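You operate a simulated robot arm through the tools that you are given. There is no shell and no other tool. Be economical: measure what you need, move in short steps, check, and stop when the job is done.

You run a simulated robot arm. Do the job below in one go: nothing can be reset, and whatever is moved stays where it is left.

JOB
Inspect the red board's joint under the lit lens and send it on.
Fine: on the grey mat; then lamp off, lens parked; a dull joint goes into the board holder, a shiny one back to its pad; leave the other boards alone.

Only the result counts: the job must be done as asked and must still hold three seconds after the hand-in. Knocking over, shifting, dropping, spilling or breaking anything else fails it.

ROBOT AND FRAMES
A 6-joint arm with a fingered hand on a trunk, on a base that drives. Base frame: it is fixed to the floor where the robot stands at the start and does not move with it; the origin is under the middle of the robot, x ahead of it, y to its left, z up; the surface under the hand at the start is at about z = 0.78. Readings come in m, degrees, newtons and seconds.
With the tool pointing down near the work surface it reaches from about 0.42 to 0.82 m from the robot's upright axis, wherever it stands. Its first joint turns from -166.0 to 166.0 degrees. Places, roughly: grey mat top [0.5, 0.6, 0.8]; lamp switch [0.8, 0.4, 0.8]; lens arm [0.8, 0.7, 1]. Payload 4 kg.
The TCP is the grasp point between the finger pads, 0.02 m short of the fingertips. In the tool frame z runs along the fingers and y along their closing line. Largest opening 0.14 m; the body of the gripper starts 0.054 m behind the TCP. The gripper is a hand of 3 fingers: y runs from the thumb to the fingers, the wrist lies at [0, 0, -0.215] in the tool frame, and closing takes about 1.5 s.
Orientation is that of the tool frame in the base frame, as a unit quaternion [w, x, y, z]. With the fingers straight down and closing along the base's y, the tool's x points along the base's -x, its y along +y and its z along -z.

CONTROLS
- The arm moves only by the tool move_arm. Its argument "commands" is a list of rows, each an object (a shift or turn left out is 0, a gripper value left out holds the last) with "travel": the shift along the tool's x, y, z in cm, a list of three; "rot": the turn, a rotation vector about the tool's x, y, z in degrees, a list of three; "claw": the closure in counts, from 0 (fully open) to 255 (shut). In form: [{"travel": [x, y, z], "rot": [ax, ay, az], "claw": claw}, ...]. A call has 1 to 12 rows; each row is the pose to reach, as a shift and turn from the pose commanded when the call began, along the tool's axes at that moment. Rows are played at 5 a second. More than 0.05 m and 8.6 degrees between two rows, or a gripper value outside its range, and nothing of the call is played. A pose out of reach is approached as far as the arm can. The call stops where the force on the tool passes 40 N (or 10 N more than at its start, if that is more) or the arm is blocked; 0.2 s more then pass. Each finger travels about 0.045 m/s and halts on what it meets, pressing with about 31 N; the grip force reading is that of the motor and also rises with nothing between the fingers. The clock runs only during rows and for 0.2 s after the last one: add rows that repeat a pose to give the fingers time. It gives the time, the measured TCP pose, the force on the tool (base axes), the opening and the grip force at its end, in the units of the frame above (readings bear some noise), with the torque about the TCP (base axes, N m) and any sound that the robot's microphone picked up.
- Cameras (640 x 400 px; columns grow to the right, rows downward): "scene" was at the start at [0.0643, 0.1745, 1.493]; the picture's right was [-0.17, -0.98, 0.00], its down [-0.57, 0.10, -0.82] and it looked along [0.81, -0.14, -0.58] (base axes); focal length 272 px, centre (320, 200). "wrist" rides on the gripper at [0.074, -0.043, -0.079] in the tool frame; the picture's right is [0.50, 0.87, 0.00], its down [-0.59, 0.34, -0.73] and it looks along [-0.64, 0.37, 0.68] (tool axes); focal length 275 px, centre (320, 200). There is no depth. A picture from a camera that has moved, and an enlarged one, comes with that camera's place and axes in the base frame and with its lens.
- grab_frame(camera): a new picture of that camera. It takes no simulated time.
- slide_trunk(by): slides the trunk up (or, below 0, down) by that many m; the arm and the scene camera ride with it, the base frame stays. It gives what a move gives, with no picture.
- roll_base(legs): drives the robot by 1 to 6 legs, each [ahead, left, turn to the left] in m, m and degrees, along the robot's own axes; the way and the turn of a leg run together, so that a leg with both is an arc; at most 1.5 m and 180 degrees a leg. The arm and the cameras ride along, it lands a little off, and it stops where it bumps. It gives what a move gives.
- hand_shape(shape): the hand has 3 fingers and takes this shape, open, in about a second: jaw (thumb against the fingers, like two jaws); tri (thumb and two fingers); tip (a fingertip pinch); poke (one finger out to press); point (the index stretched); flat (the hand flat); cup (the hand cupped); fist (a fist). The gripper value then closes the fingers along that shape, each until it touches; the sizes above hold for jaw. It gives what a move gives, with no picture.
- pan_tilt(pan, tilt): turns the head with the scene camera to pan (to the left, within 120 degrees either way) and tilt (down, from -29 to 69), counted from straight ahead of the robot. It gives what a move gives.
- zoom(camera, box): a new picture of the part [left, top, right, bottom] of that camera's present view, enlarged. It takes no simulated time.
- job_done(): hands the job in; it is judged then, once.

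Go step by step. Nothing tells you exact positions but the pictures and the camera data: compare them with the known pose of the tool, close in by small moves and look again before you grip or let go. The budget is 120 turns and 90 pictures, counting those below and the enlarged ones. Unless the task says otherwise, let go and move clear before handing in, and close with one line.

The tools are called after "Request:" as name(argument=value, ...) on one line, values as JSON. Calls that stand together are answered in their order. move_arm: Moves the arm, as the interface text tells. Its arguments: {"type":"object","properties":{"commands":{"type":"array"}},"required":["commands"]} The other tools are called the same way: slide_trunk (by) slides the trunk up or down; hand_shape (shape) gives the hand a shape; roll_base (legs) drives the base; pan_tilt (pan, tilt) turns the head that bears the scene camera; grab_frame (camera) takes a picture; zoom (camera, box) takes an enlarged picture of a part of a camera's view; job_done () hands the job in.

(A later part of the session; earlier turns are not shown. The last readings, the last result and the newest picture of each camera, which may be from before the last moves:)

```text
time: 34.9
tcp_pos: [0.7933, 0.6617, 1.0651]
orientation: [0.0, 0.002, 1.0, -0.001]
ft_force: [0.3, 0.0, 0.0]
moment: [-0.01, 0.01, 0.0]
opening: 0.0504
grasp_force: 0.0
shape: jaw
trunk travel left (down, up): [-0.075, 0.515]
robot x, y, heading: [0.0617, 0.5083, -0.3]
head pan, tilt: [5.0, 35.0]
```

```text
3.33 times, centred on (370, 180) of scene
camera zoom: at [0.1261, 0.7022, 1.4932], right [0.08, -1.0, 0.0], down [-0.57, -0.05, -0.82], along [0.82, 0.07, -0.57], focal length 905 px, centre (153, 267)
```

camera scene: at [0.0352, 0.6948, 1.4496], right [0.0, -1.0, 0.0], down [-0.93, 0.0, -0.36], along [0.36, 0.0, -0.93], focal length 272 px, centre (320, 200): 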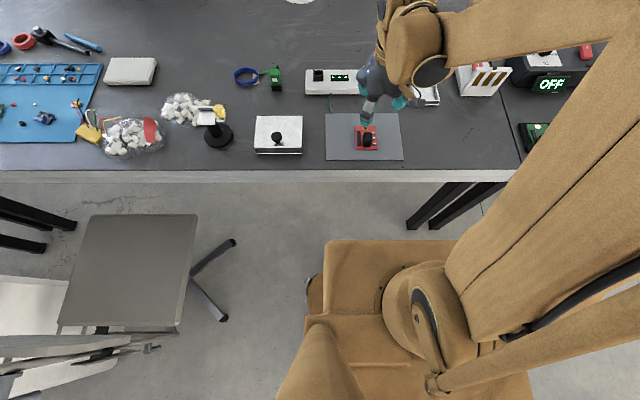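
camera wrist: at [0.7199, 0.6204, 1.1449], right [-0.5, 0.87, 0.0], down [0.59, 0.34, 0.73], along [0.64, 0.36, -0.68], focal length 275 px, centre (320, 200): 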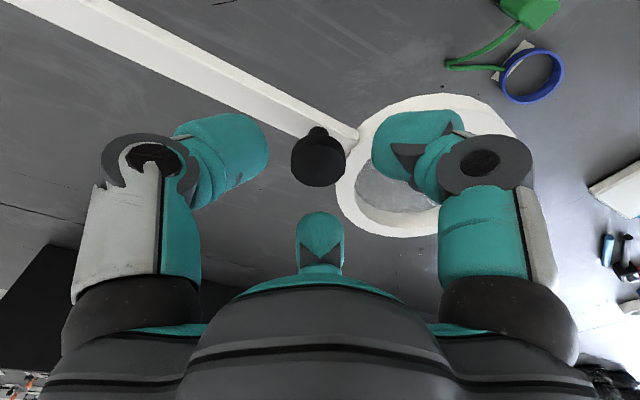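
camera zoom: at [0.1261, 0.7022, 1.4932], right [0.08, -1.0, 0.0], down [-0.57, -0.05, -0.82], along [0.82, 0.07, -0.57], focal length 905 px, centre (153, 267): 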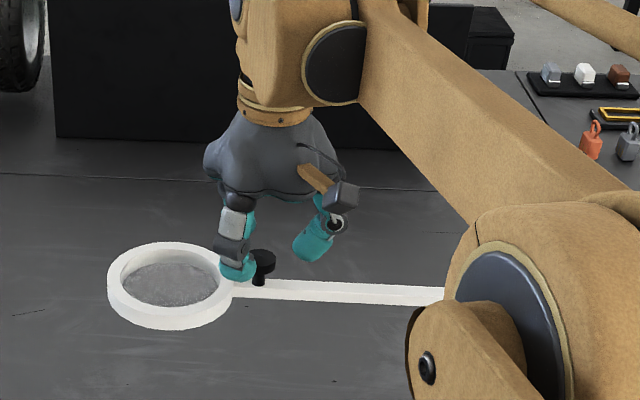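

The knob sits centred between the fingers. I'll go down the last 2.4 cm.

Request:
move_arm(commands=[{"travel": [-0.2, 0.1, 1]}, {"travel": [-0.2, 0.1, 1.8]}, {"travel": [-0.2, 0.1, 2.4]}, {"travel": [-0.2, 0.1, 2.4]}])

Request:
grab_frame(camera="wrist")

Request:
zoom(camera="scene", box=[300, 160, 380, 220])

```text
time: 35.9
tcp_pos: [0.7967, 0.6651, 1.0399]
orientation: [0.0, 0.001, 1.0, 0.0]
ft_force: [0.4, 0.2, 0.4]
moment: [0.02, -0.01, 0.0]
opening: 0.0504
grasp_force: 0.1
shape: jaw
trunk travel left (down, up): [-0.075, 0.515]
robot x, y, heading: [0.0584, 0.5075, -0.4]
head pan, tilt: [5.0, 35.0]
```

```text
50 pictures are left
camera wrist: at [0.7228, 0.6234, 1.1207], right [-0.5, 0.87, 0.0], down [0.59, 0.34, 0.73], along [0.64, 0.36, -0.68], focal length 275 px, centre (320, 200)
```

wrist: 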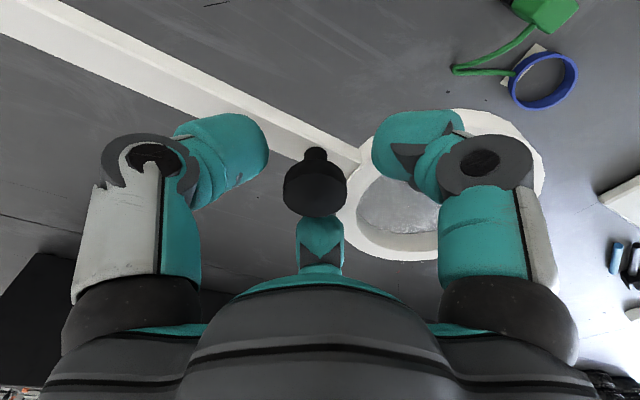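

```text
6.67 times, centred on (340, 190) of scene
camera zoom: at [0.1261, 0.7022, 1.4932], right [0.08, -1.0, 0.0], down [-0.57, -0.05, -0.82], along [0.82, 0.07, -0.57], focal length 1810 px, centre (187, 267)
```

zoom: 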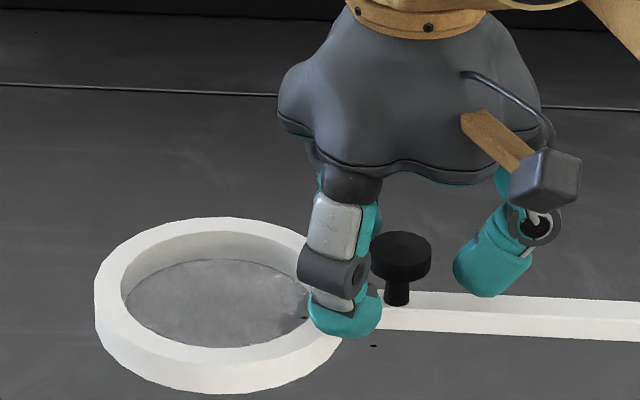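

The fingers surround the knob. I'll close on it gently and check.

Request:
move_arm(commands=[{"claw": 185}, {"claw": 200}, {"claw": 215}, {"claw": 230}, {"claw": 230}, {"claw": 230}])

Request:
zoom(camera="scene", box=[300, 160, 380, 220])

```text
time: 37.3
tcp_pos: [0.7973, 0.6638, 1.0399]
orientation: [0.0, 0.002, 1.0, 0.0]
ft_force: [-4.5, -3.6, -9.2]
moment: [-0.03, 0.09, -0.07]
opening: 0.0215
grasp_force: 30.8
shape: jaw
trunk travel left (down, up): [-0.075, 0.515]
robot x, y, heading: [0.059, 0.5001, -0.1]
head pan, tilt: [5.0, 35.0]
```

```text
6.67 times, centred on (340, 190) of scene
camera zoom: at [0.1264, 0.7019, 1.4931], right [0.08, -1.0, 0.0], down [-0.57, -0.05, -0.82], along [0.82, 0.07, -0.57], focal length 1810 px, centre (187, 267)
```

zoom: 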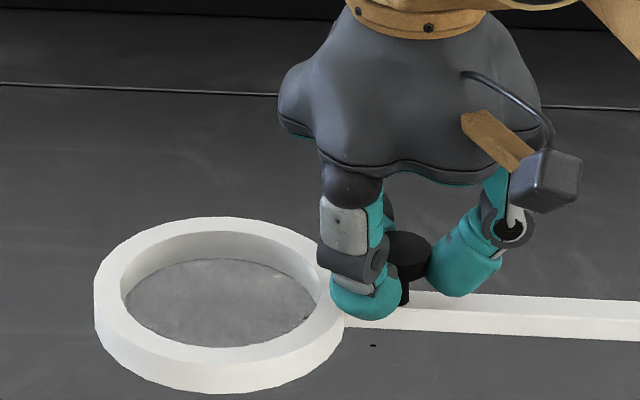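

The knob is gripped. I'll swing the arm along the first part of the arc, turning the hand with it.

Request:
move_arm(commands=[{"travel": [2.59, -0.19, 0], "rot": [0, 0, -6.4]}, {"travel": [5.15, -0.67, 0], "rot": [0, 0, -12.8]}, {"travel": [7.64, -1.43, 0], "rot": [0, 0, -19.2]}, {"travel": [7.64, -1.43, 0], "rot": [0, 0, -19.2]}])

Request:
grab_frame(camera="scene")

```text
time: 38.3
tcp_pos: [0.7195, 0.6504, 1.0397]
orientation: [0.0, -0.165, 0.986, -0.001]
ft_force: [-0.4, 2.8, -11.3]
moment: [0.0, 0.03, -0.07]
opening: 0.0214
grasp_force: 30.7
shape: jaw
trunk travel left (down, up): [-0.075, 0.515]
robot x, y, heading: [0.06, 0.5047, -0.2]
head pan, tilt: [5.0, 35.0]
```

```text
47 pictures are left
camera scene: at [0.1269, 0.7027, 1.4931], right [0.08, -1.0, 0.0], down [-0.57, -0.05, -0.82], along [0.82, 0.07, -0.57], focal length 272 px, centre (320, 200)
```

scene: 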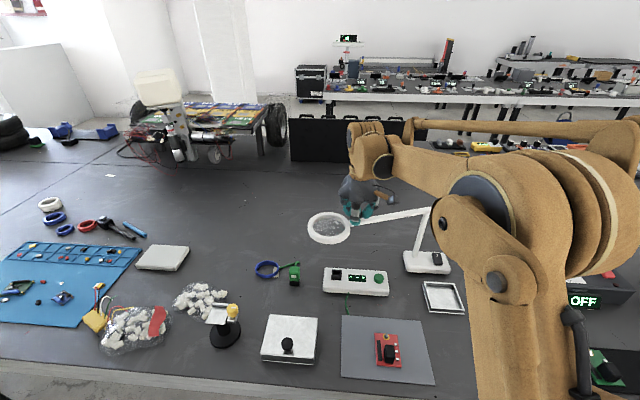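

The lens arm follows the hand well. I'll continue along the same arc for the remaining 46°.

Request:
move_arm(commands=[{"travel": [2.59, -0.19, 0], "rot": [0, 0, -6.4]}, {"travel": [5.15, -0.67, 0], "rot": [0, 0, -12.8]}, {"travel": [7.64, -1.43, 0], "rot": [0, 0, -19.2]}, {"travel": [10.03, -2.46, 0], "rot": [0, 0, -25.6]}, {"travel": [12.28, -3.75, 0], "rot": [0, 0, -32]}, {"travel": [14.38, -5.29, 0], "rot": [0, 0, -38.4]}, {"travel": [16.3, -7.05, 0], "rot": [0, 0, -44.8]}, {"travel": [16.85, -7.65, 0], "rot": [0, 0, -46.8]}, {"travel": [16.85, -7.65, 0], "rot": [0, 0, -46.8]}])

Request:
grab_frame(camera="scene")

```text
time: 40.4
tcp_pos: [0.5894, 0.5281, 1.0403]
orientation: [0.002, -0.545, 0.838, 0.0]
ft_force: [16.8, 11.3, -1.6]
moment: [0.14, -0.23, -0.24]
opening: 0.0212
grasp_force: 30.8
shape: jaw
trunk travel left (down, up): [-0.075, 0.515]
robot x, y, heading: [0.0606, 0.5055, -0.2]
head pan, tilt: [5.0, 35.0]
stopped in row 9: the force on the tool passed its limit at 41 N (the readings are from after the stop); the commanded pose is now the measured one
```

```text
46 pictures are left
camera scene: at [0.1295, 0.7046, 1.4928], right [0.09, -1.0, 0.0], down [-0.57, -0.05, -0.82], along [0.81, 0.07, -0.58], focal length 272 px, centre (320, 200)
```

scene: 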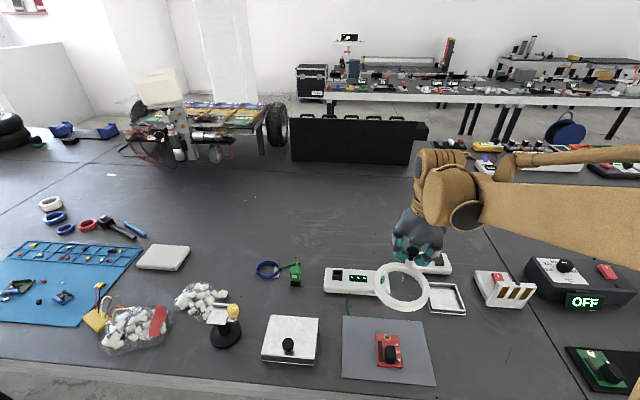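

The arm has reached its end stop at about 155°, with the lens centre at about (0.516, 0.562) over the joint. I'll release the knob and rise.

Request:
move_arm(commands=[{"claw": 200}, {"claw": 180}, {"claw": 164}, {"claw": 164}, {"claw": 164}, {"travel": [0, 0, -3], "claw": 164}, {"travel": [0, 0, -7]}, {"travel": [0, 0, -11]}, {"travel": [0, 0, -11]}])

Request:
grab_frame(camera="scene")

Request:
hand_shape(shape="poke")

Request:
grab_frame(camera="wrist")

Request:
zoom(camera="scene", box=[340, 180, 500, 280])

```text
time: 42.4
tcp_pos: [0.5876, 0.5252, 1.1519]
orientation: [0.003, -0.545, 0.838, 0.0]
ft_force: [0.7, 0.2, -0.6]
moment: [0.01, -0.01, 0.01]
opening: 0.0496
grasp_force: 0.0
shape: jaw
trunk travel left (down, up): [-0.075, 0.515]
robot x, y, heading: [0.0584, 0.5051, -0.2]
head pan, tilt: [5.0, 35.0]
```

```text
45 pictures are left
camera scene: at [0.126, 0.7026, 1.4932], right [0.09, -1.0, 0.0], down [-0.57, -0.05, -0.82], along [0.82, 0.07, -0.57], focal length 272 px, centre (320, 200)
```

scene: 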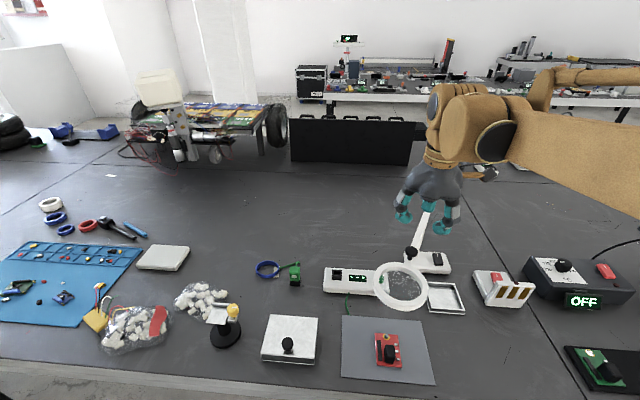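

```text
time: 43.3
tcp_pos: [0.5875, 0.524, 1.151]
orientation: [0.002, -0.544, 0.839, 0.0]
ft_force: [-0.6, 0.6, 0.1]
moment: [-0.02, 0.03, -0.03]
opening: 0.0001
grasp_force: 0.1
shape: poke
trunk travel left (down, up): [-0.075, 0.515]
robot x, y, heading: [0.0621, 0.5055, -0.3]
head pan, tilt: [5.0, 35.0]
```

```text
44 pictures are left
camera wrist: at [0.5968, 0.4405, 1.2306], right [-0.99, -0.1, 0.0], down [-0.07, 0.67, 0.74], along [-0.07, 0.73, -0.68], focal length 275 px, centre (320, 200)
```

wrist: 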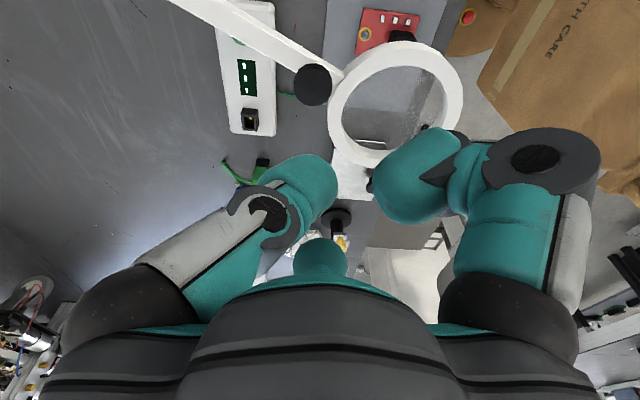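

```text
4.00 times, centred on (420, 230) of scene
camera zoom: at [0.1261, 0.7026, 1.4932], right [0.09, -1.0, 0.0], down [-0.57, -0.05, -0.82], along [0.82, 0.07, -0.57], focal length 1086 px, centre (-80, 80)
```

zoom: 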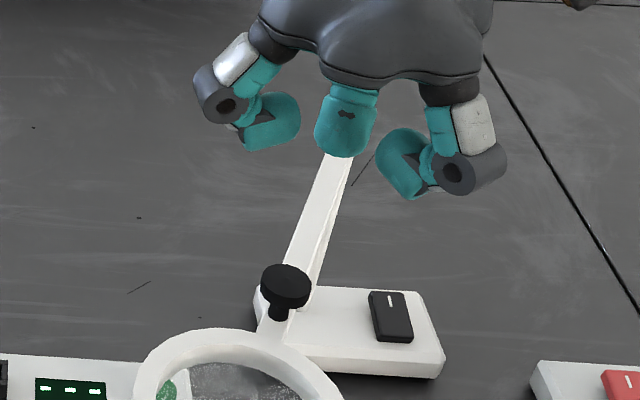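

The joint lies under the lens now, and the switch is at about (0.78, 0.368, 0.821). I'll turn the hand back and bring it beside the lamp base, high above everything.

Request:
move_arm(commands=[{"travel": [1.17, -2.83, 0], "rot": [0, 0, 7.35]}, {"travel": [2.34, -5.67, 0], "rot": [0, 0, 14.7]}, {"travel": [3.52, -8.5, 0], "rot": [0, 0, 22.05]}, {"travel": [4.69, -11.34, 0], "rot": [0, 0, 29.4]}, {"travel": [5.86, -14.17, 0], "rot": [0, 0, 36.75]}, {"travel": [7.03, -17.0, 0], "rot": [0, 0, 44.1]}, {"travel": [8.2, -19.84, 0], "rot": [0, 0, 51.45]}, {"travel": [9.38, -22.67, 0], "rot": [0, 0, 58.8]}, {"travel": [10.55, -25.51, 0], "rot": [0, 0, 66]}, {"travel": [10.55, -25.51, 0], "rot": [0, 0, 66]}])

```text
time: 45.5
tcp_pos: [0.7768, 0.3221, 1.1512]
orientation: [0.003, 0.0, 1.0, 0.001]
ft_force: [-0.1, -0.4, 0.9]
moment: [0.01, 0.02, -0.02]
opening: 0.0002
grasp_force: 0.0
shape: poke
trunk travel left (down, up): [-0.075, 0.515]
robot x, y, heading: [0.0591, 0.5074, -0.2]
head pan, tilt: [5.0, 35.0]
```

Next I'll lean the hand 30° away from the lamp post and come down towards the switch.

Request:
move_arm(commands=[{"travel": [0, 0, 4], "rot": [-7.5, 0, 0]}, {"travel": [0, 0, 8], "rot": [-15, 0, 0]}, {"travel": [0, 0, 12], "rot": [-22.5, 0, 0]}, {"travel": [-0.2, 0.2, 16], "rot": [-30, 0, 0]}, {"travel": [-0.3, 0.4, 20], "rot": [-30, 0, 0]}, {"travel": [-0.3, 0.4, 24], "rot": [-30, 0, 0]}, {"travel": [-0.3, 0.4, 26], "rot": [-30, 0, 0]}, {"travel": [-0.3, 0.4, 26], "rot": [-30, 0, 0]}])

Request:
zoom(camera="scene", box=[380, 180, 500, 280])

Request:
grab_frame(camera="wrist")

```text
time: 47.3
tcp_pos: [0.7801, 0.3307, 0.8901]
orientation: [0.002, -0.001, 0.966, 0.259]
ft_force: [0.1, 0.1, 0.5]
moment: [0.02, -0.02, -0.01]
opening: 0.0
grasp_force: 0.1
shape: poke
trunk travel left (down, up): [-0.075, 0.515]
robot x, y, heading: [0.0616, 0.503, 0.1]
head pan, tilt: [5.0, 35.0]
```

```text
4.00 times, centred on (440, 230) of scene
camera zoom: at [0.1262, 0.7024, 1.4933], right [0.09, -1.0, 0.0], down [-0.57, -0.05, -0.82], along [0.82, 0.07, -0.57], focal length 1086 px, centre (-160, 80)
```

zoom: 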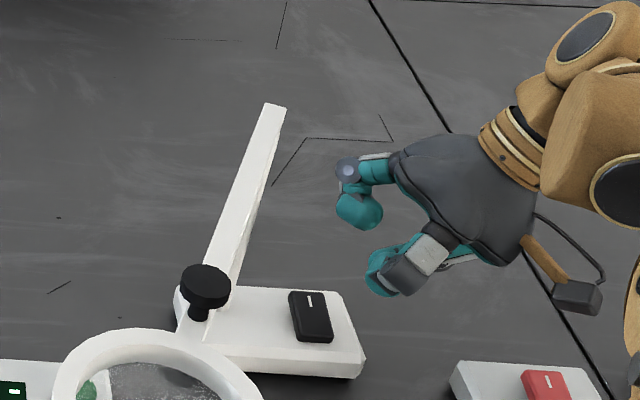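

```text
41 pictures are left
camera wrist: at [0.7065, 0.254, 0.938], right [-0.5, 0.75, 0.43], down [0.58, -0.08, 0.81], along [0.64, 0.66, -0.4], focal length 275 px, centre (320, 200)
```

wrist: 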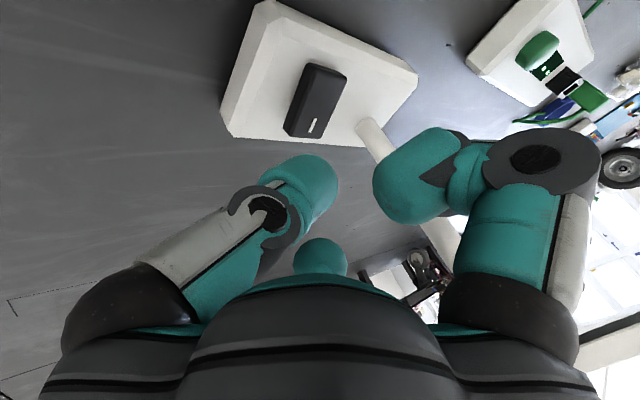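

The tip is about 6 cm short of the switch along the tool's axis. I'll close in to about 1 cm and look.

Request:
move_arm(commands=[{"travel": [-0.3, -0.15, 2.5]}, {"travel": [-0.5, -0.26, 4.7]}, {"travel": [-0.5, -0.26, 4.7]}])

Request:
zoom(camera="scene", box=[400, 220, 480, 280])

Request:
grab_frame(camera="wrist")

```text
time: 48.1
tcp_pos: [0.7837, 0.3507, 0.8484]
orientation: [0.002, 0.0, 0.966, 0.26]
ft_force: [-0.3, -0.4, -0.1]
moment: [0.02, 0.0, 0.02]
opening: 0.0001
grasp_force: 0.0
shape: poke
trunk travel left (down, up): [-0.075, 0.515]
robot x, y, heading: [0.0612, 0.5031, -0.1]
head pan, tilt: [5.0, 35.0]
```

```text
6.67 times, centred on (440, 250) of scene
camera zoom: at [0.1263, 0.7025, 1.4932], right [0.09, -1.0, 0.0], down [-0.57, -0.05, -0.82], along [0.82, 0.07, -0.57], focal length 1810 px, centre (-480, -133)
```

zoom: 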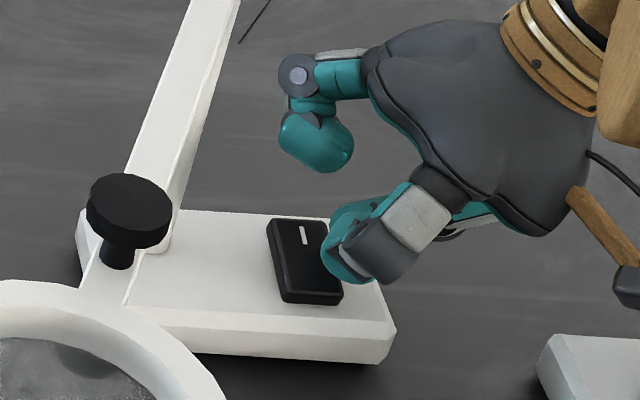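

```text
39 pictures are left
camera wrist: at [0.7102, 0.2753, 0.8956], right [-0.5, 0.75, 0.43], down [0.59, -0.07, 0.81], along [0.64, 0.66, -0.4], focal length 275 px, centre (320, 200)
```

wrist: 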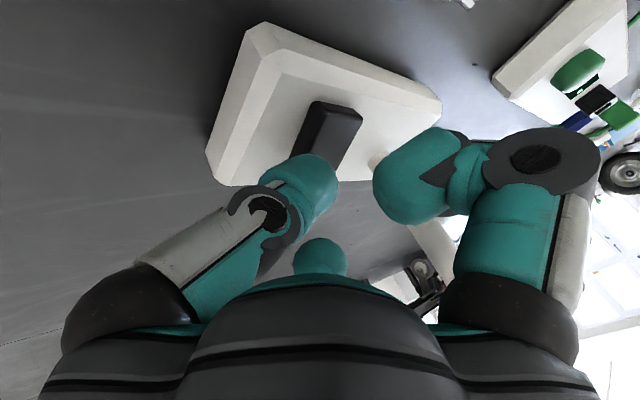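

The pressing finger is heading for the middle of the switch. I'll advance slowly until it responds.

Request:
move_arm(commands=[{"travel": [0, 0, 0.4]}, {"travel": [0, 0, 0.7]}, {"travel": [0, 0, 0.9]}, {"travel": [0, 0, 1.1]}, {"travel": [0, 0, 1.1]}])

Request:
zoom(camera="scene", box=[320, 220, 480, 380])

```text
time: 49.3
tcp_pos: [0.7857, 0.3555, 0.8407]
orientation: [0.002, 0.0, 0.966, 0.26]
ft_force: [0.8, -1.2, 6.0]
moment: [0.0, -0.03, -0.04]
opening: 0.0
grasp_force: 0.1
shape: poke
trunk travel left (down, up): [-0.075, 0.515]
robot x, y, heading: [0.0667, 0.5058, -0.1]
head pan, tilt: [5.0, 35.0]
```

```text
2.50 times, centred on (400, 300) of scene
camera zoom: at [0.1258, 0.7024, 1.4933], right [0.08, -1.0, 0.0], down [-0.57, -0.05, -0.82], along [0.82, 0.07, -0.57], focal length 679 px, centre (120, -50)
```

zoom: 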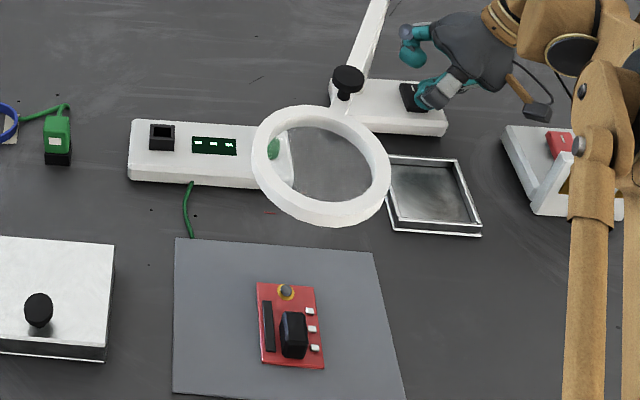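

I have 6 N of contact and the lamp is not lit yet. I'll press a little further.

Request:
move_arm(commands=[{"travel": [0, 0, 0.15]}, {"travel": [0, 0, 0.3]}, {"travel": [0, 0, 0.4]}])

Request:
zoom(camera="scene", box=[320, 220, 480, 380])

```text
time: 50.1
tcp_pos: [0.7852, 0.3573, 0.8382]
orientation: [0.002, -0.001, 0.966, 0.26]
ft_force: [4.8, -7.6, 23.2]
moment: [0.02, -0.09, -0.04]
opening: 0.0001
grasp_force: 0.1
shape: poke
trunk travel left (down, up): [-0.075, 0.515]
robot x, y, heading: [0.0603, 0.5037, -0.1]
head pan, tilt: [5.0, 35.0]
```

```text
2.50 times, centred on (400, 300) of scene
camera zoom: at [0.1241, 0.702, 1.4936], right [0.08, -1.0, 0.0], down [-0.57, -0.05, -0.82], along [0.82, 0.07, -0.57], focal length 679 px, centre (120, -50)
```

zoom: 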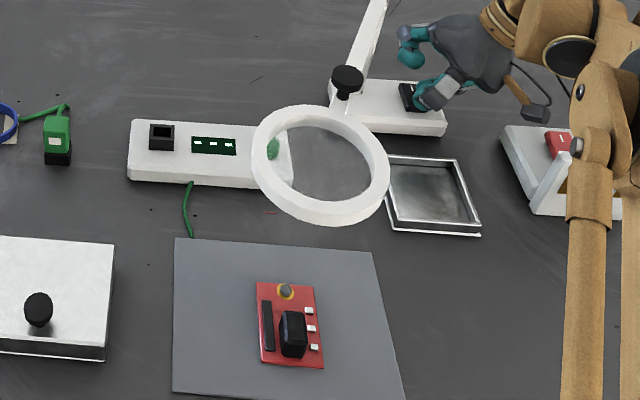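

At 23 N there is no visible light. I'll back off and look at the rocker and lens.

Request:
move_arm(commands=[{"travel": [0, 0, -0.5]}, {"travel": [0, 0, -3]}, {"travel": [0, 0, -7]}, {"travel": [0, 0, -7]}])

Request:
zoom(camera="scene", box=[370, 220, 480, 300])

Request:
zoom(camera="wrist", box=[200, 0, 440, 150])

```text
time: 51.1
tcp_pos: [0.7864, 0.324, 0.8969]
orientation: [0.002, -0.001, 0.966, 0.26]
ft_force: [-0.2, 0.6, 0.5]
moment: [-0.02, 0.0, -0.01]
opening: 0.0
grasp_force: 0.1
shape: poke
trunk travel left (down, up): [-0.075, 0.515]
robot x, y, heading: [0.0566, 0.5035, -0.2]
head pan, tilt: [5.0, 35.0]
```

```text
5.00 times, centred on (425, 260) of scene
camera zoom: at [0.1262, 0.7024, 1.4932], right [0.09, -1.0, 0.0], down [-0.57, -0.05, -0.82], along [0.82, 0.07, -0.57], focal length 1357 px, centre (-205, -100)
```

zoom: 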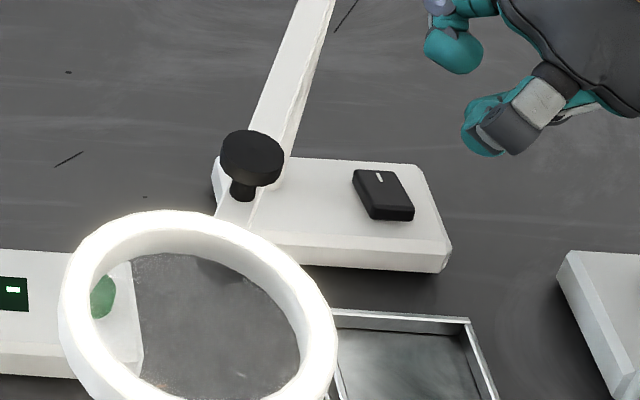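

```text
2.67 times, centred on (320, 75) of wrist
camera zoom: at [0.7128, 0.2482, 0.9443], right [-0.5, 0.75, 0.43], down [0.58, -0.07, 0.81], along [0.64, 0.66, -0.4], focal length 734 px, centre (320, 533)
```

zoom: 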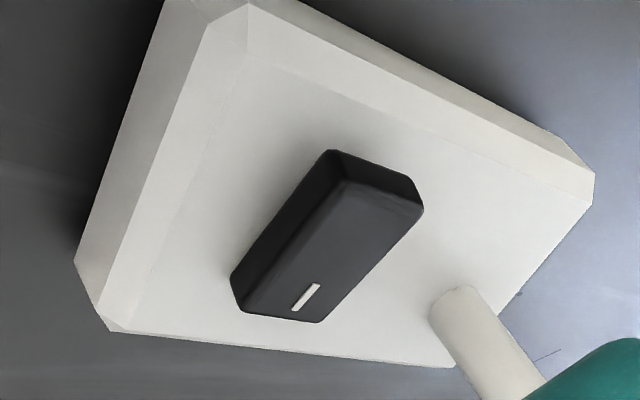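

The ring is lit. Now I'll inspect the joint with the scene camera.

Request:
zoom(camera="scene", box=[370, 325, 410, 355])

Request:
zoom(camera="scene", box=[330, 250, 450, 390])

```text
13.33 times, centred on (390, 340) of scene
camera zoom: at [0.1262, 0.7024, 1.4932], right [0.09, -1.0, 0.0], down [-0.57, -0.05, -0.82], along [0.82, 0.07, -0.57], focal length 3620 px, centre (-613, -1667)
```

zoom: 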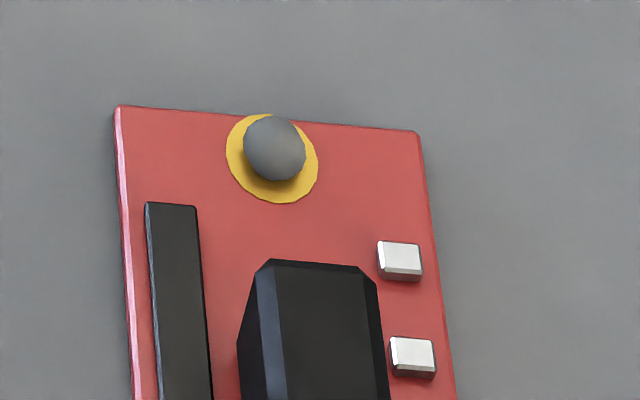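

```text
2.86 times, centred on (390, 320) of scene
camera zoom: at [0.1262, 0.7024, 1.4932], right [0.09, -1.0, 0.0], down [-0.57, -0.05, -0.82], along [0.82, 0.07, -0.57], focal length 776 px, centre (120, -143)
```

zoom: 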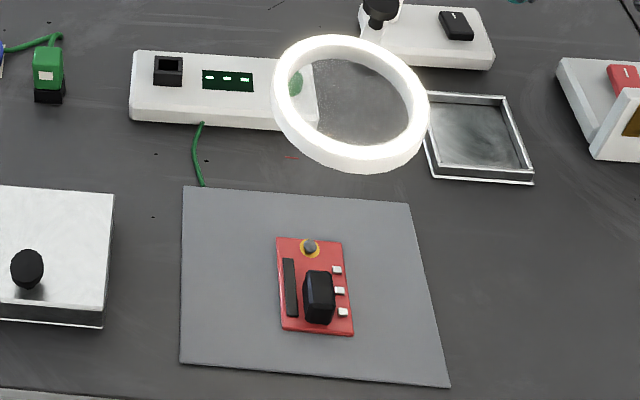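

The lens stands exactly over the joint and the lamp is lit. The red joint is a matte grey ball with no glints, unlike the mirror-bright green one, so it is dull and goes to the holder. Next I'll press the switch again to turn the lamp off.

Request:
move_arm(commands=[{"travel": [0, 0, 3]}, {"travel": [0, 0, 5.5]}, {"travel": [0, 0, 6.3]}, {"travel": [0, 0, 6.7]}, {"travel": [0, 0, 7.0]}, {"travel": [0, 0, 7.0]}, {"travel": [0, 0, 6.3]}, {"travel": [0, 0, 3]}, {"travel": [0, 0, 0]}, {"travel": [0, 0, 0]}])

Request:
zoom(camera="scene", box=[330, 220, 490, 360])

```text
time: 53.3
tcp_pos: [0.7853, 0.3214, 0.8954]
orientation: [0.002, -0.001, 0.966, 0.259]
ft_force: [0.5, 0.2, -0.6]
moment: [-0.02, 0.02, -0.02]
opening: 0.0
grasp_force: 0.0
shape: poke
trunk travel left (down, up): [-0.075, 0.515]
robot x, y, heading: [0.0592, 0.5071, -0.2]
head pan, tilt: [5.0, 35.0]
```

```text
2.86 times, centred on (410, 290) of scene
camera zoom: at [0.1262, 0.7024, 1.4932], right [0.09, -1.0, 0.0], down [-0.57, -0.05, -0.82], along [0.82, 0.07, -0.57], focal length 776 px, centre (63, -57)
```

zoom: 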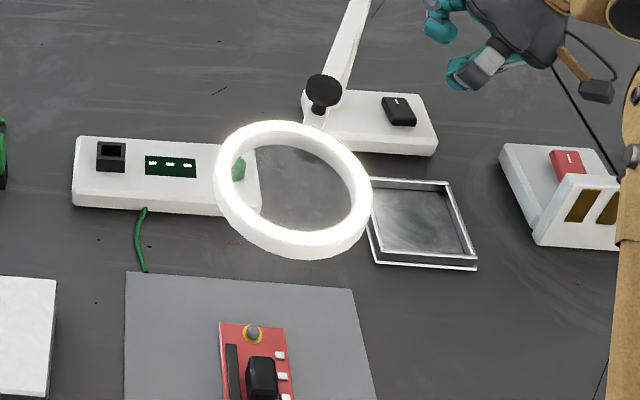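

The ring is still glowing. It may be a rocker with two ends, so I'll press its near end.

Request:
move_arm(commands=[{"travel": [1.7, 0, 3]}, {"travel": [1.7, 0, 5.5]}, {"travel": [1.7, 0, 6.3]}, {"travel": [1.7, 0, 6.7]}, {"travel": [1.7, 0, 7.0]}, {"travel": [1.7, 0, 7.0]}])

Request:
zoom(camera="scene", box=[330, 220, 490, 360])

```text
time: 54.7
tcp_pos: [0.7666, 0.3568, 0.8375]
orientation: [0.002, -0.001, 0.966, 0.26]
ft_force: [0.4, -2.4, 13.0]
moment: [0.05, -0.07, 0.01]
opening: 0.0
grasp_force: 0.1
shape: poke
trunk travel left (down, up): [-0.075, 0.515]
robot x, y, heading: [0.0602, 0.5069, -0.2]
head pan, tilt: [5.0, 35.0]
```

```text
2.86 times, centred on (410, 290) of scene
camera zoom: at [0.1249, 0.7023, 1.4934], right [0.08, -1.0, 0.0], down [-0.57, -0.05, -0.82], along [0.82, 0.07, -0.57], focal length 776 px, centre (63, -57)
```

zoom: 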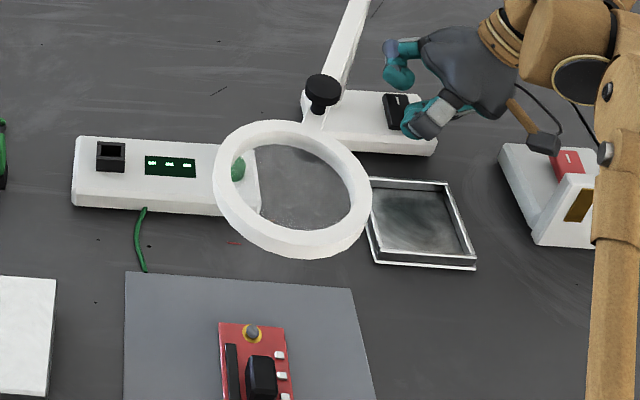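

The glow is gone. I'll back off and check that it stays off.

Request:
move_arm(commands=[{"travel": [0, 0, -1]}, {"travel": [0, 0, -4]}, {"travel": [0, 0, -7]}, {"travel": [0, 0, -7]}])

Request:
zoom(camera="scene", box=[330, 220, 490, 360])

```text
time: 55.7
tcp_pos: [0.771, 0.3222, 0.8962]
orientation: [0.002, -0.001, 0.966, 0.26]
ft_force: [-0.4, -0.3, 0.8]
moment: [-0.01, 0.06, 0.02]
opening: 0.0
grasp_force: 0.0
shape: poke
trunk travel left (down, up): [-0.075, 0.515]
robot x, y, heading: [0.0617, 0.5069, 0.0]
head pan, tilt: [5.0, 35.0]
```

```text
2.86 times, centred on (410, 290) of scene
camera zoom: at [0.1263, 0.7024, 1.4932], right [0.09, -1.0, 0.0], down [-0.57, -0.05, -0.82], along [0.82, 0.07, -0.57], focal length 776 px, centre (63, -57)
```

zoom: 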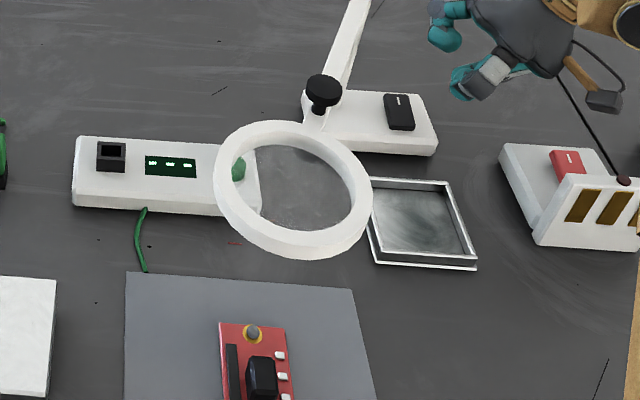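

The lamp is off and stays off. I'll rise, straighten the hand and set it to jaw to park the lens.

Request:
move_arm(commands=[{"travel": [0, 1.9, -3.25]}, {"travel": [0, 3.8, -6.5]}, {"travel": [0, 5.6, -9.75]}, {"travel": [0, 7.5, -13], "rot": [7.5, 0, 0]}, {"travel": [0, 9.4, -16.2], "rot": [15, 0, 0]}, {"travel": [0, 11.3, -19.5], "rot": [22.5, 0, 0]}, {"travel": [0, 13, -22.5], "rot": [30, 0, 0]}, {"travel": [0, 13, -22.5], "rot": [30, 0, 0]}])

Request:
hand_shape(shape="jaw")

```text
time: 57.5
tcp_pos: [0.7699, 0.3242, 1.1556]
orientation: [0.002, 0.0, 1.0, 0.0]
ft_force: [-1.1, -0.1, -0.1]
moment: [-0.02, 0.01, -0.04]
opening: 0.0
grasp_force: 0.1
shape: poke
trunk travel left (down, up): [-0.075, 0.515]
robot x, y, heading: [0.0606, 0.5062, 0.0]
head pan, tilt: [5.0, 35.0]
```

```text
time: 58.4
tcp_pos: [0.7685, 0.3236, 1.1555]
orientation: [0.002, 0.0, 1.0, 0.001]
ft_force: [0.0, 0.2, 0.3]
moment: [-0.04, 0.0, 0.02]
opening: 0.1401
grasp_force: 0.1
shape: jaw
trunk travel left (down, up): [-0.075, 0.515]
robot x, y, heading: [0.0613, 0.507, -0.2]
head pan, tilt: [5.0, 35.0]
```

Next I'll move back over the knob, at about (0.587, 0.527), turning the hand as before.

Request:
move_arm(commands=[{"travel": [2, 2.3, 0], "rot": [0, 0, -7.35], "claw": 164}, {"travel": [4, 4.5, 0], "rot": [0, 0, -14.7], "claw": 164}, {"travel": [6.1, 6.8, 0], "rot": [0, 0, -22.05]}, {"travel": [8.1, 9.1, 0], "rot": [0, 0, -29.4]}, {"travel": [10.1, 11.3, 0], "rot": [0, 0, -36.75]}, {"travel": [12.2, 13.6, 0], "rot": [0, 0, -44.1]}, {"travel": [14.2, 15.9, 0], "rot": [0, 0, -51.45]}, {"travel": [16.2, 18.1, 0], "rot": [0, 0, -58.8]}, {"travel": [18.2, 20.4, 0], "rot": [0, 0, -66]}, {"travel": [18.2, 20.4, 4], "rot": [0, 0, -66]}, {"travel": [18.2, 20.4, 7.5], "rot": [0, 0, -66]}, {"travel": [18.2, 20.4, 7.5], "rot": [0, 0, -66]}])

Request:
grab_frame(camera="wrist")

```text
time: 61.0
tcp_pos: [0.5847, 0.5281, 1.0837]
orientation: [0.003, -0.545, 0.839, 0.001]
ft_force: [0.2, 0.7, -0.5]
moment: [0.01, 0.0, 0.01]
opening: 0.0501
grasp_force: 0.1
shape: jaw
trunk travel left (down, up): [-0.075, 0.515]
robot x, y, heading: [0.0607, 0.5032, -0.1]
head pan, tilt: [5.0, 35.0]
```

```text
29 pictures are left
camera wrist: at [0.5931, 0.4441, 1.1628], right [-0.99, -0.11, 0.0], down [-0.07, 0.67, 0.74], along [-0.07, 0.73, -0.68], focal length 275 px, centre (320, 200)
```

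wrist: 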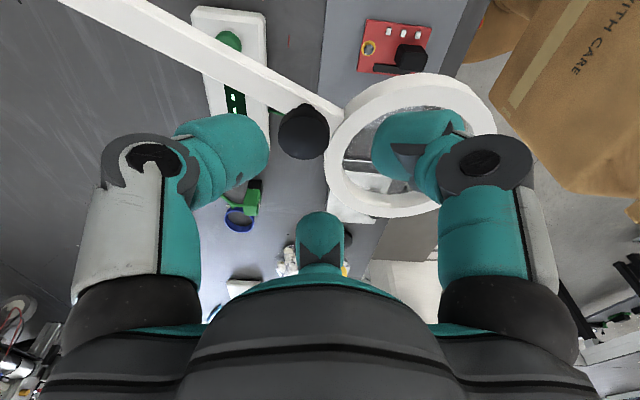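

The knob is about 1 cm off the tool's centre, so I'll correct that, go down and close.

Request:
move_arm(commands=[{"travel": [0, -0.95, 0]}, {"travel": [0, -0.95, 2]}, {"travel": [0, -0.95, 3.5]}, {"travel": [0, -0.95, 4.3]}, {"travel": [0, -0.95, 4.3]}])

Request:
grab_frame(camera="wrist")

```text
time: 62.2
tcp_pos: [0.5932, 0.5218, 1.0382]
orientation: [0.003, -0.545, 0.838, 0.0]
ft_force: [0.7, 0.3, -1.5]
moment: [-0.02, 0.02, -0.01]
opening: 0.0502
grasp_force: 0.0
shape: jaw
trunk travel left (down, up): [-0.075, 0.515]
robot x, y, heading: [0.0624, 0.508, -0.2]
head pan, tilt: [5.0, 35.0]
```

```text
28 pictures are left
camera wrist: at [0.603, 0.4382, 1.1185], right [-0.99, -0.1, 0.0], down [-0.07, 0.67, 0.74], along [-0.07, 0.73, -0.68], focal length 275 px, centre (320, 200)
```

wrist: 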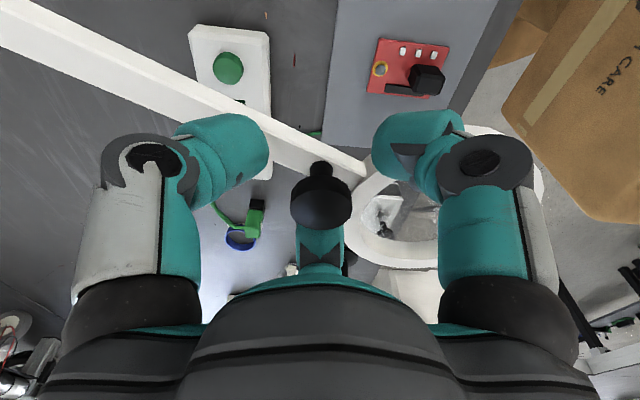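

The knob is centred now. I'll close on it, then swing the arm back in two parts.

Request:
move_arm(commands=[{"claw": 185}, {"claw": 200}, {"claw": 215}, {"claw": 230}, {"claw": 230}, {"claw": 230}])

Request:
move_arm(commands=[{"travel": [-2.63, -0.15, 0], "rot": [0, 0, 6.5]}, {"travel": [-5.22, -0.59, 0], "rot": [0, 0, 13]}, {"travel": [-7.74, -1.33, 0], "rot": [0, 0, 19.5]}, {"travel": [-10.17, -2.35, 0], "rot": [0, 0, 26]}, {"travel": [-12.47, -3.63, 0], "rot": [0, 0, 32.5]}, {"travel": [-14.6, -5.17, 0], "rot": [0, 0, 39]}, {"travel": [-16.55, -6.94, 0], "rot": [0, 0, 45.5]}, {"travel": [-18.28, -8.92, 0], "rot": [0, 0, 52]}, {"travel": [-19.78, -11.08, 0], "rot": [0, 0, 58.5]}, {"travel": [-20.99, -13.32, 0], "rot": [0, 0, 64.8]}, {"travel": [-20.99, -13.32, 0], "rot": [0, 0, 64.8]}])

Request:
grab_frame(camera="scene")

```text
time: 63.6
tcp_pos: [0.5941, 0.5244, 1.039]
orientation: [0.003, -0.545, 0.839, -0.001]
ft_force: [-3.6, 8.5, 0.9]
moment: [0.39, 0.15, 0.12]
opening: 0.0171
grasp_force: 30.6
shape: jaw
trunk travel left (down, up): [-0.075, 0.515]
robot x, y, heading: [0.0599, 0.5071, -0.3]
head pan, tilt: [5.0, 35.0]
```

```text
time: 65.9
tcp_pos: [0.7944, 0.6596, 1.0408]
orientation: [-0.003, -0.016, 1.0, 0.0]
ft_force: [-17.0, -0.1, -16.0]
moment: [0.1, 0.08, 0.01]
opening: 0.0162
grasp_force: 31.1
shape: jaw
trunk travel left (down, up): [-0.075, 0.515]
robot x, y, heading: [0.0627, 0.5032, -0.2]
head pan, tilt: [5.0, 35.0]
stopped in row 11: the force on the tool passed its limit at 55 N (the readings are from after the stop); the commanded pose is now the measured one
```

```text
27 pictures are left
camera scene: at [0.1257, 0.7029, 1.4932], right [0.09, -1.0, 0.0], down [-0.57, -0.05, -0.82], along [0.82, 0.07, -0.57], focal length 272 px, centre (320, 200)
```

scene: 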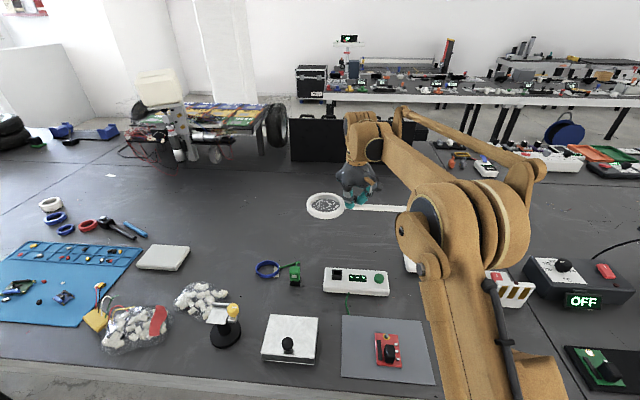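

The lens is back against its parking stop. I'll open, rise and check.

Request:
move_arm(commands=[{"claw": 200}, {"claw": 180}, {"claw": 155}, {"claw": 155}, {"claw": 155}, {"claw": 155}, {"travel": [0, 0, -3]}, {"travel": [0, 0, -7]}, {"travel": [0, 0, -11]}, {"travel": [0, 0, -11]}])

Request:
grab_frame(camera="scene")

```text
time: 68.1
tcp_pos: [0.7966, 0.656, 1.152]
orientation: [-0.003, -0.016, 1.0, 0.0]
ft_force: [-0.6, 0.1, 0.9]
moment: [0.01, 0.01, 0.02]
opening: 0.0543
grasp_force: 0.0
shape: jaw
trunk travel left (down, up): [-0.075, 0.515]
robot x, y, heading: [0.0604, 0.5061, -0.1]
head pan, tilt: [5.0, 35.0]
```

```text
26 pictures are left
camera scene: at [0.1263, 0.7025, 1.4932], right [0.08, -1.0, 0.0], down [-0.57, -0.05, -0.82], along [0.82, 0.07, -0.57], focal length 272 px, centre (320, 200)
```

scene: 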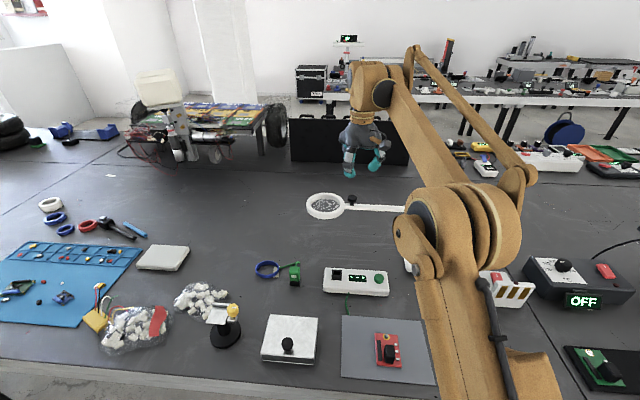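

The lens is parked where it began and the lamp is off. I'll back the base off 6 cm and return to above the board.

Request:
roll_base(legs=[[-0.06, 0, 0]])

Request:
move_arm(commands=[{"travel": [4, -1.4, 0], "rot": [0, 0, 1.8]}, {"travel": [8, -2.8, 0], "rot": [0, 0, 1.8]}, {"travel": [12, -4.2, 0], "rot": [0, 0, 1.8]}, {"travel": [16, -5.6, 0], "rot": [0, 0, 1.8]}, {"travel": [20, -7, 0], "rot": [0, 0, 1.8]}, {"travel": [24, -8, 2], "rot": [0, 0, 1.8]}, {"travel": [26.6, -9, 6], "rot": [0, 0, 1.8]}, {"travel": [26.6, -9, 10], "rot": [0, 0, 1.8]}, {"travel": [26.6, -9, 14], "rot": [0, 0, 1.8]}, {"travel": [26.6, -9, 18], "rot": [0, 0, 1.8], "claw": 145}, {"travel": [26.6, -9, 21], "rot": [0, 0, 1.8], "claw": 145}, {"travel": [26.6, -9, 21], "rot": [0, 0, 1.8]}])

Request:
zoom(camera="wrist", box=[200, 0, 440, 150])

```text
time: 69.0
tcp_pos: [0.7364, 0.6573, 1.1529]
orientation: [-0.003, -0.016, 1.0, 0.0]
ft_force: [-0.1, -0.1, -0.2]
moment: [0.0, -0.02, 0.01]
opening: 0.0543
grasp_force: 0.1
shape: jaw
trunk travel left (down, up): [-0.075, 0.515]
robot x, y, heading: [0.001, 0.5034, -0.3]
head pan, tilt: [5.0, 35.0]
```

```text
time: 71.7
tcp_pos: [0.4712, 0.5581, 0.9392]
orientation: [-0.003, 0.001, 1.0, 0.0]
ft_force: [0.3, 0.2, -0.8]
moment: [0.0, 0.0, 0.03]
opening: 0.0599
grasp_force: 0.1
shape: jaw
trunk travel left (down, up): [-0.075, 0.515]
robot x, y, heading: [0.0024, 0.5049, 0.1]
head pan, tilt: [5.0, 35.0]
```

```text
2.67 times, centred on (320, 75) of wrist
camera zoom: at [0.3979, 0.5174, 1.0196], right [-0.5, 0.87, 0.0], down [0.59, 0.34, 0.73], along [0.63, 0.37, -0.68], focal length 734 px, centre (320, 533)
```

zoom: 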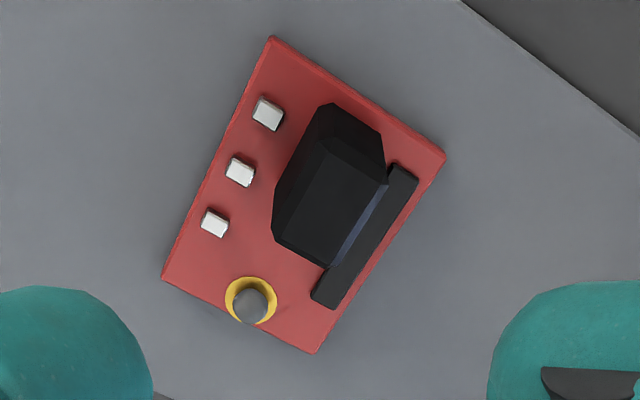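

The board lies straight, spanning x 0.452–0.532 and y 0.534–0.592, with its handle at (0.471, 0.563). I'll go down, grip and lift.

Request:
move_arm(commands=[{"travel": [0, 0.5, 0]}, {"travel": [0, 0.5, 4]}, {"travel": [0, 0.5, 8]}, {"travel": [0, 0.5, 10.5]}, {"travel": [0, 0.5, 11.6]}, {"travel": [0, 0.5, 11.6], "claw": 180}, {"travel": [0, 0.5, 11.6], "claw": 210}, {"travel": [0, 0.5, 11.6], "claw": 235}, {"travel": [0, 0.5, 11.6], "claw": 255}, {"travel": [0, 0.5, 11.6], "claw": 255}, {"travel": [0, 0.5, 11.6], "claw": 255}, {"travel": [0, 0.5, 11.6], "claw": 255}])

Request:
move_arm(commands=[{"travel": [0, 0, -1]}, {"travel": [0, 0, -4]}, {"travel": [0, 0, -8]}, {"travel": [0, 0, -12]}, {"travel": [0, 0, -15]}, {"travel": [0, 0, -15]}])

Request:
grab_frame(camera="wrist")

```text
time: 74.2
tcp_pos: [0.4734, 0.5626, 0.8267]
orientation: [-0.004, 0.0, 1.0, 0.0]
ft_force: [-0.1, -0.6, 0.6]
moment: [0.01, 0.01, 0.01]
opening: 0.0268
grasp_force: 31.0
shape: jaw
trunk travel left (down, up): [-0.075, 0.515]
robot x, y, heading: [0.0033, 0.5071, -0.3]
head pan, tilt: [5.0, 35.0]
```

```text
time: 75.7
tcp_pos: [0.4716, 0.5596, 0.979]
orientation: [-0.003, 0.0, 1.0, 0.0]
ft_force: [0.3, 0.4, 0.5]
moment: [0.02, 0.01, 0.01]
opening: 0.0268
grasp_force: 30.9
shape: jaw
trunk travel left (down, up): [-0.075, 0.515]
robot x, y, heading: [-0.0003, 0.5057, -0.1]
head pan, tilt: [5.0, 35.0]
```

```text
24 pictures are left
camera wrist: at [0.3979, 0.5182, 1.059], right [-0.5, 0.87, 0.0], down [0.59, 0.34, 0.73], along [0.63, 0.37, -0.68], focal length 275 px, centre (320, 200)
```

wrist: 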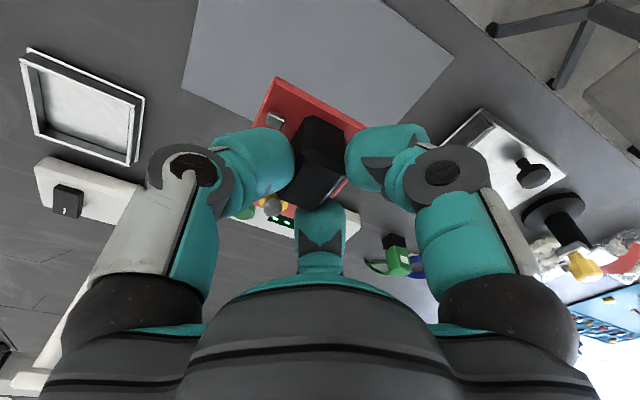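

The board is lifted. I'll drive 0.65 m to the right to work at the holder.

Request:
roll_base(legs=[[0, -0.65, 0]])

Request:
pan_tilt(pan=-5, tilt=45)

Request:
grab_frame(camera="scene")

```text
time: 79.3
tcp_pos: [0.4683, -0.0962, 0.978]
orientation: [-0.005, 0.003, 1.0, 0.0]
ft_force: [0.1, 0.0, -0.7]
moment: [0.03, 0.02, 0.01]
opening: 0.027
grasp_force: 31.6
shape: jaw
trunk travel left (down, up): [-0.075, 0.515]
robot x, y, heading: [-0.0019, -0.1487, -0.3]
head pan, tilt: [5.0, 35.0]
```

```text
time: 80.0
tcp_pos: [0.4687, -0.0964, 0.9788]
orientation: [-0.004, 0.003, 1.0, 0.0]
ft_force: [-0.2, 0.2, 0.0]
moment: [-0.01, 0.03, 0.04]
opening: 0.0269
grasp_force: 29.9
shape: jaw
trunk travel left (down, up): [-0.075, 0.515]
robot x, y, heading: [-0.0032, -0.1476, -0.7]
head pan, tilt: [-5.0, 45.0]
```

```text
23 pictures are left
camera scene: at [0.0575, 0.0352, 1.4784], right [-0.1, -1.0, 0.0], down [-0.7, 0.07, -0.71], along [0.7, -0.07, -0.71], focal length 272 px, centre (320, 200)
```

scene: 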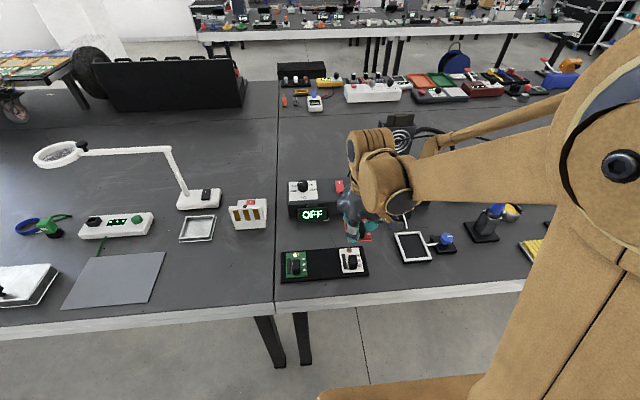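

The holder's opening is about 84 by 63 mm, centred near (0.516, -0.291) and square to my axes, which fits the 80 by 58 mm board. I'll bring the board above it.

Request:
move_arm(commands=[{"travel": [-0.6, -4, 0], "rot": [0, 0, -0.3]}, {"travel": [-1.2, -8, 0], "rot": [0, 0, -0.3]}, {"travel": [-1.8, -12, 0], "rot": [0, 0, -0.3]}, {"travel": [-2.4, -16, 0], "rot": [0, 0, -0.3]}, {"travel": [-2.7, -19.4, 0], "rot": [0, 0, -0.3]}, {"travel": [-2.7, -19.4, 4], "rot": [0, 0, -0.3]}, {"travel": [-2.7, -19.4, 7], "rot": [0, 0, -0.3]}, {"travel": [-2.7, -19.4, 7], "rot": [0, 0, -0.3]}])

Request:
zoom(camera="wrist", box=[200, 0, 440, 220])

Request:
zoom(camera="scene", box=[370, 210, 480, 280])

```text
time: 81.8
tcp_pos: [0.4908, -0.2922, 0.9077]
orientation: [-0.003, 0.0, 1.0, 0.0]
ft_force: [-0.9, -0.1, -0.8]
moment: [0.0, 0.03, -0.02]
opening: 0.0269
grasp_force: 31.3
shape: jaw
trunk travel left (down, up): [-0.075, 0.515]
robot x, y, heading: [-0.0012, -0.1485, -0.5]
head pan, tilt: [-5.0, 45.0]
```

```text
1.82 times, centred on (320, 110) of wrist
camera zoom: at [0.4173, -0.3338, 0.9874], right [-0.5, 0.87, 0.0], down [0.59, 0.34, 0.73], along [0.63, 0.37, -0.68], focal length 500 px, centre (320, 364)
```

zoom: 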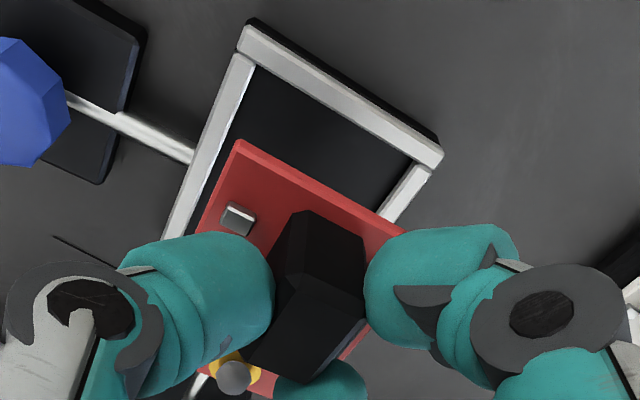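

```text
5.71 times, centred on (425, 245) of scene
camera zoom: at [0.0575, 0.035, 1.4784], right [-0.1, -1.0, 0.0], down [-0.7, 0.07, -0.71], along [0.7, -0.07, -0.71], focal length 1551 px, centre (-280, -57)
```

zoom: 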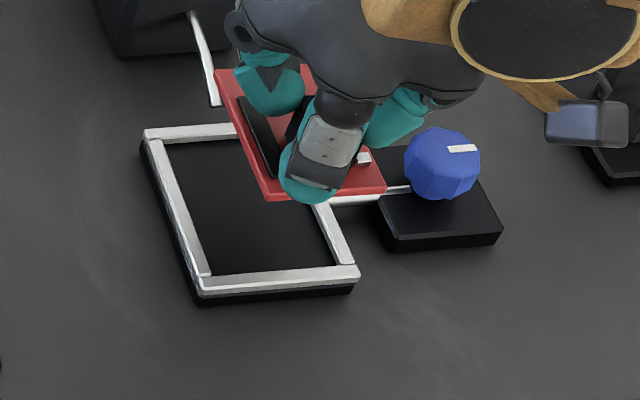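

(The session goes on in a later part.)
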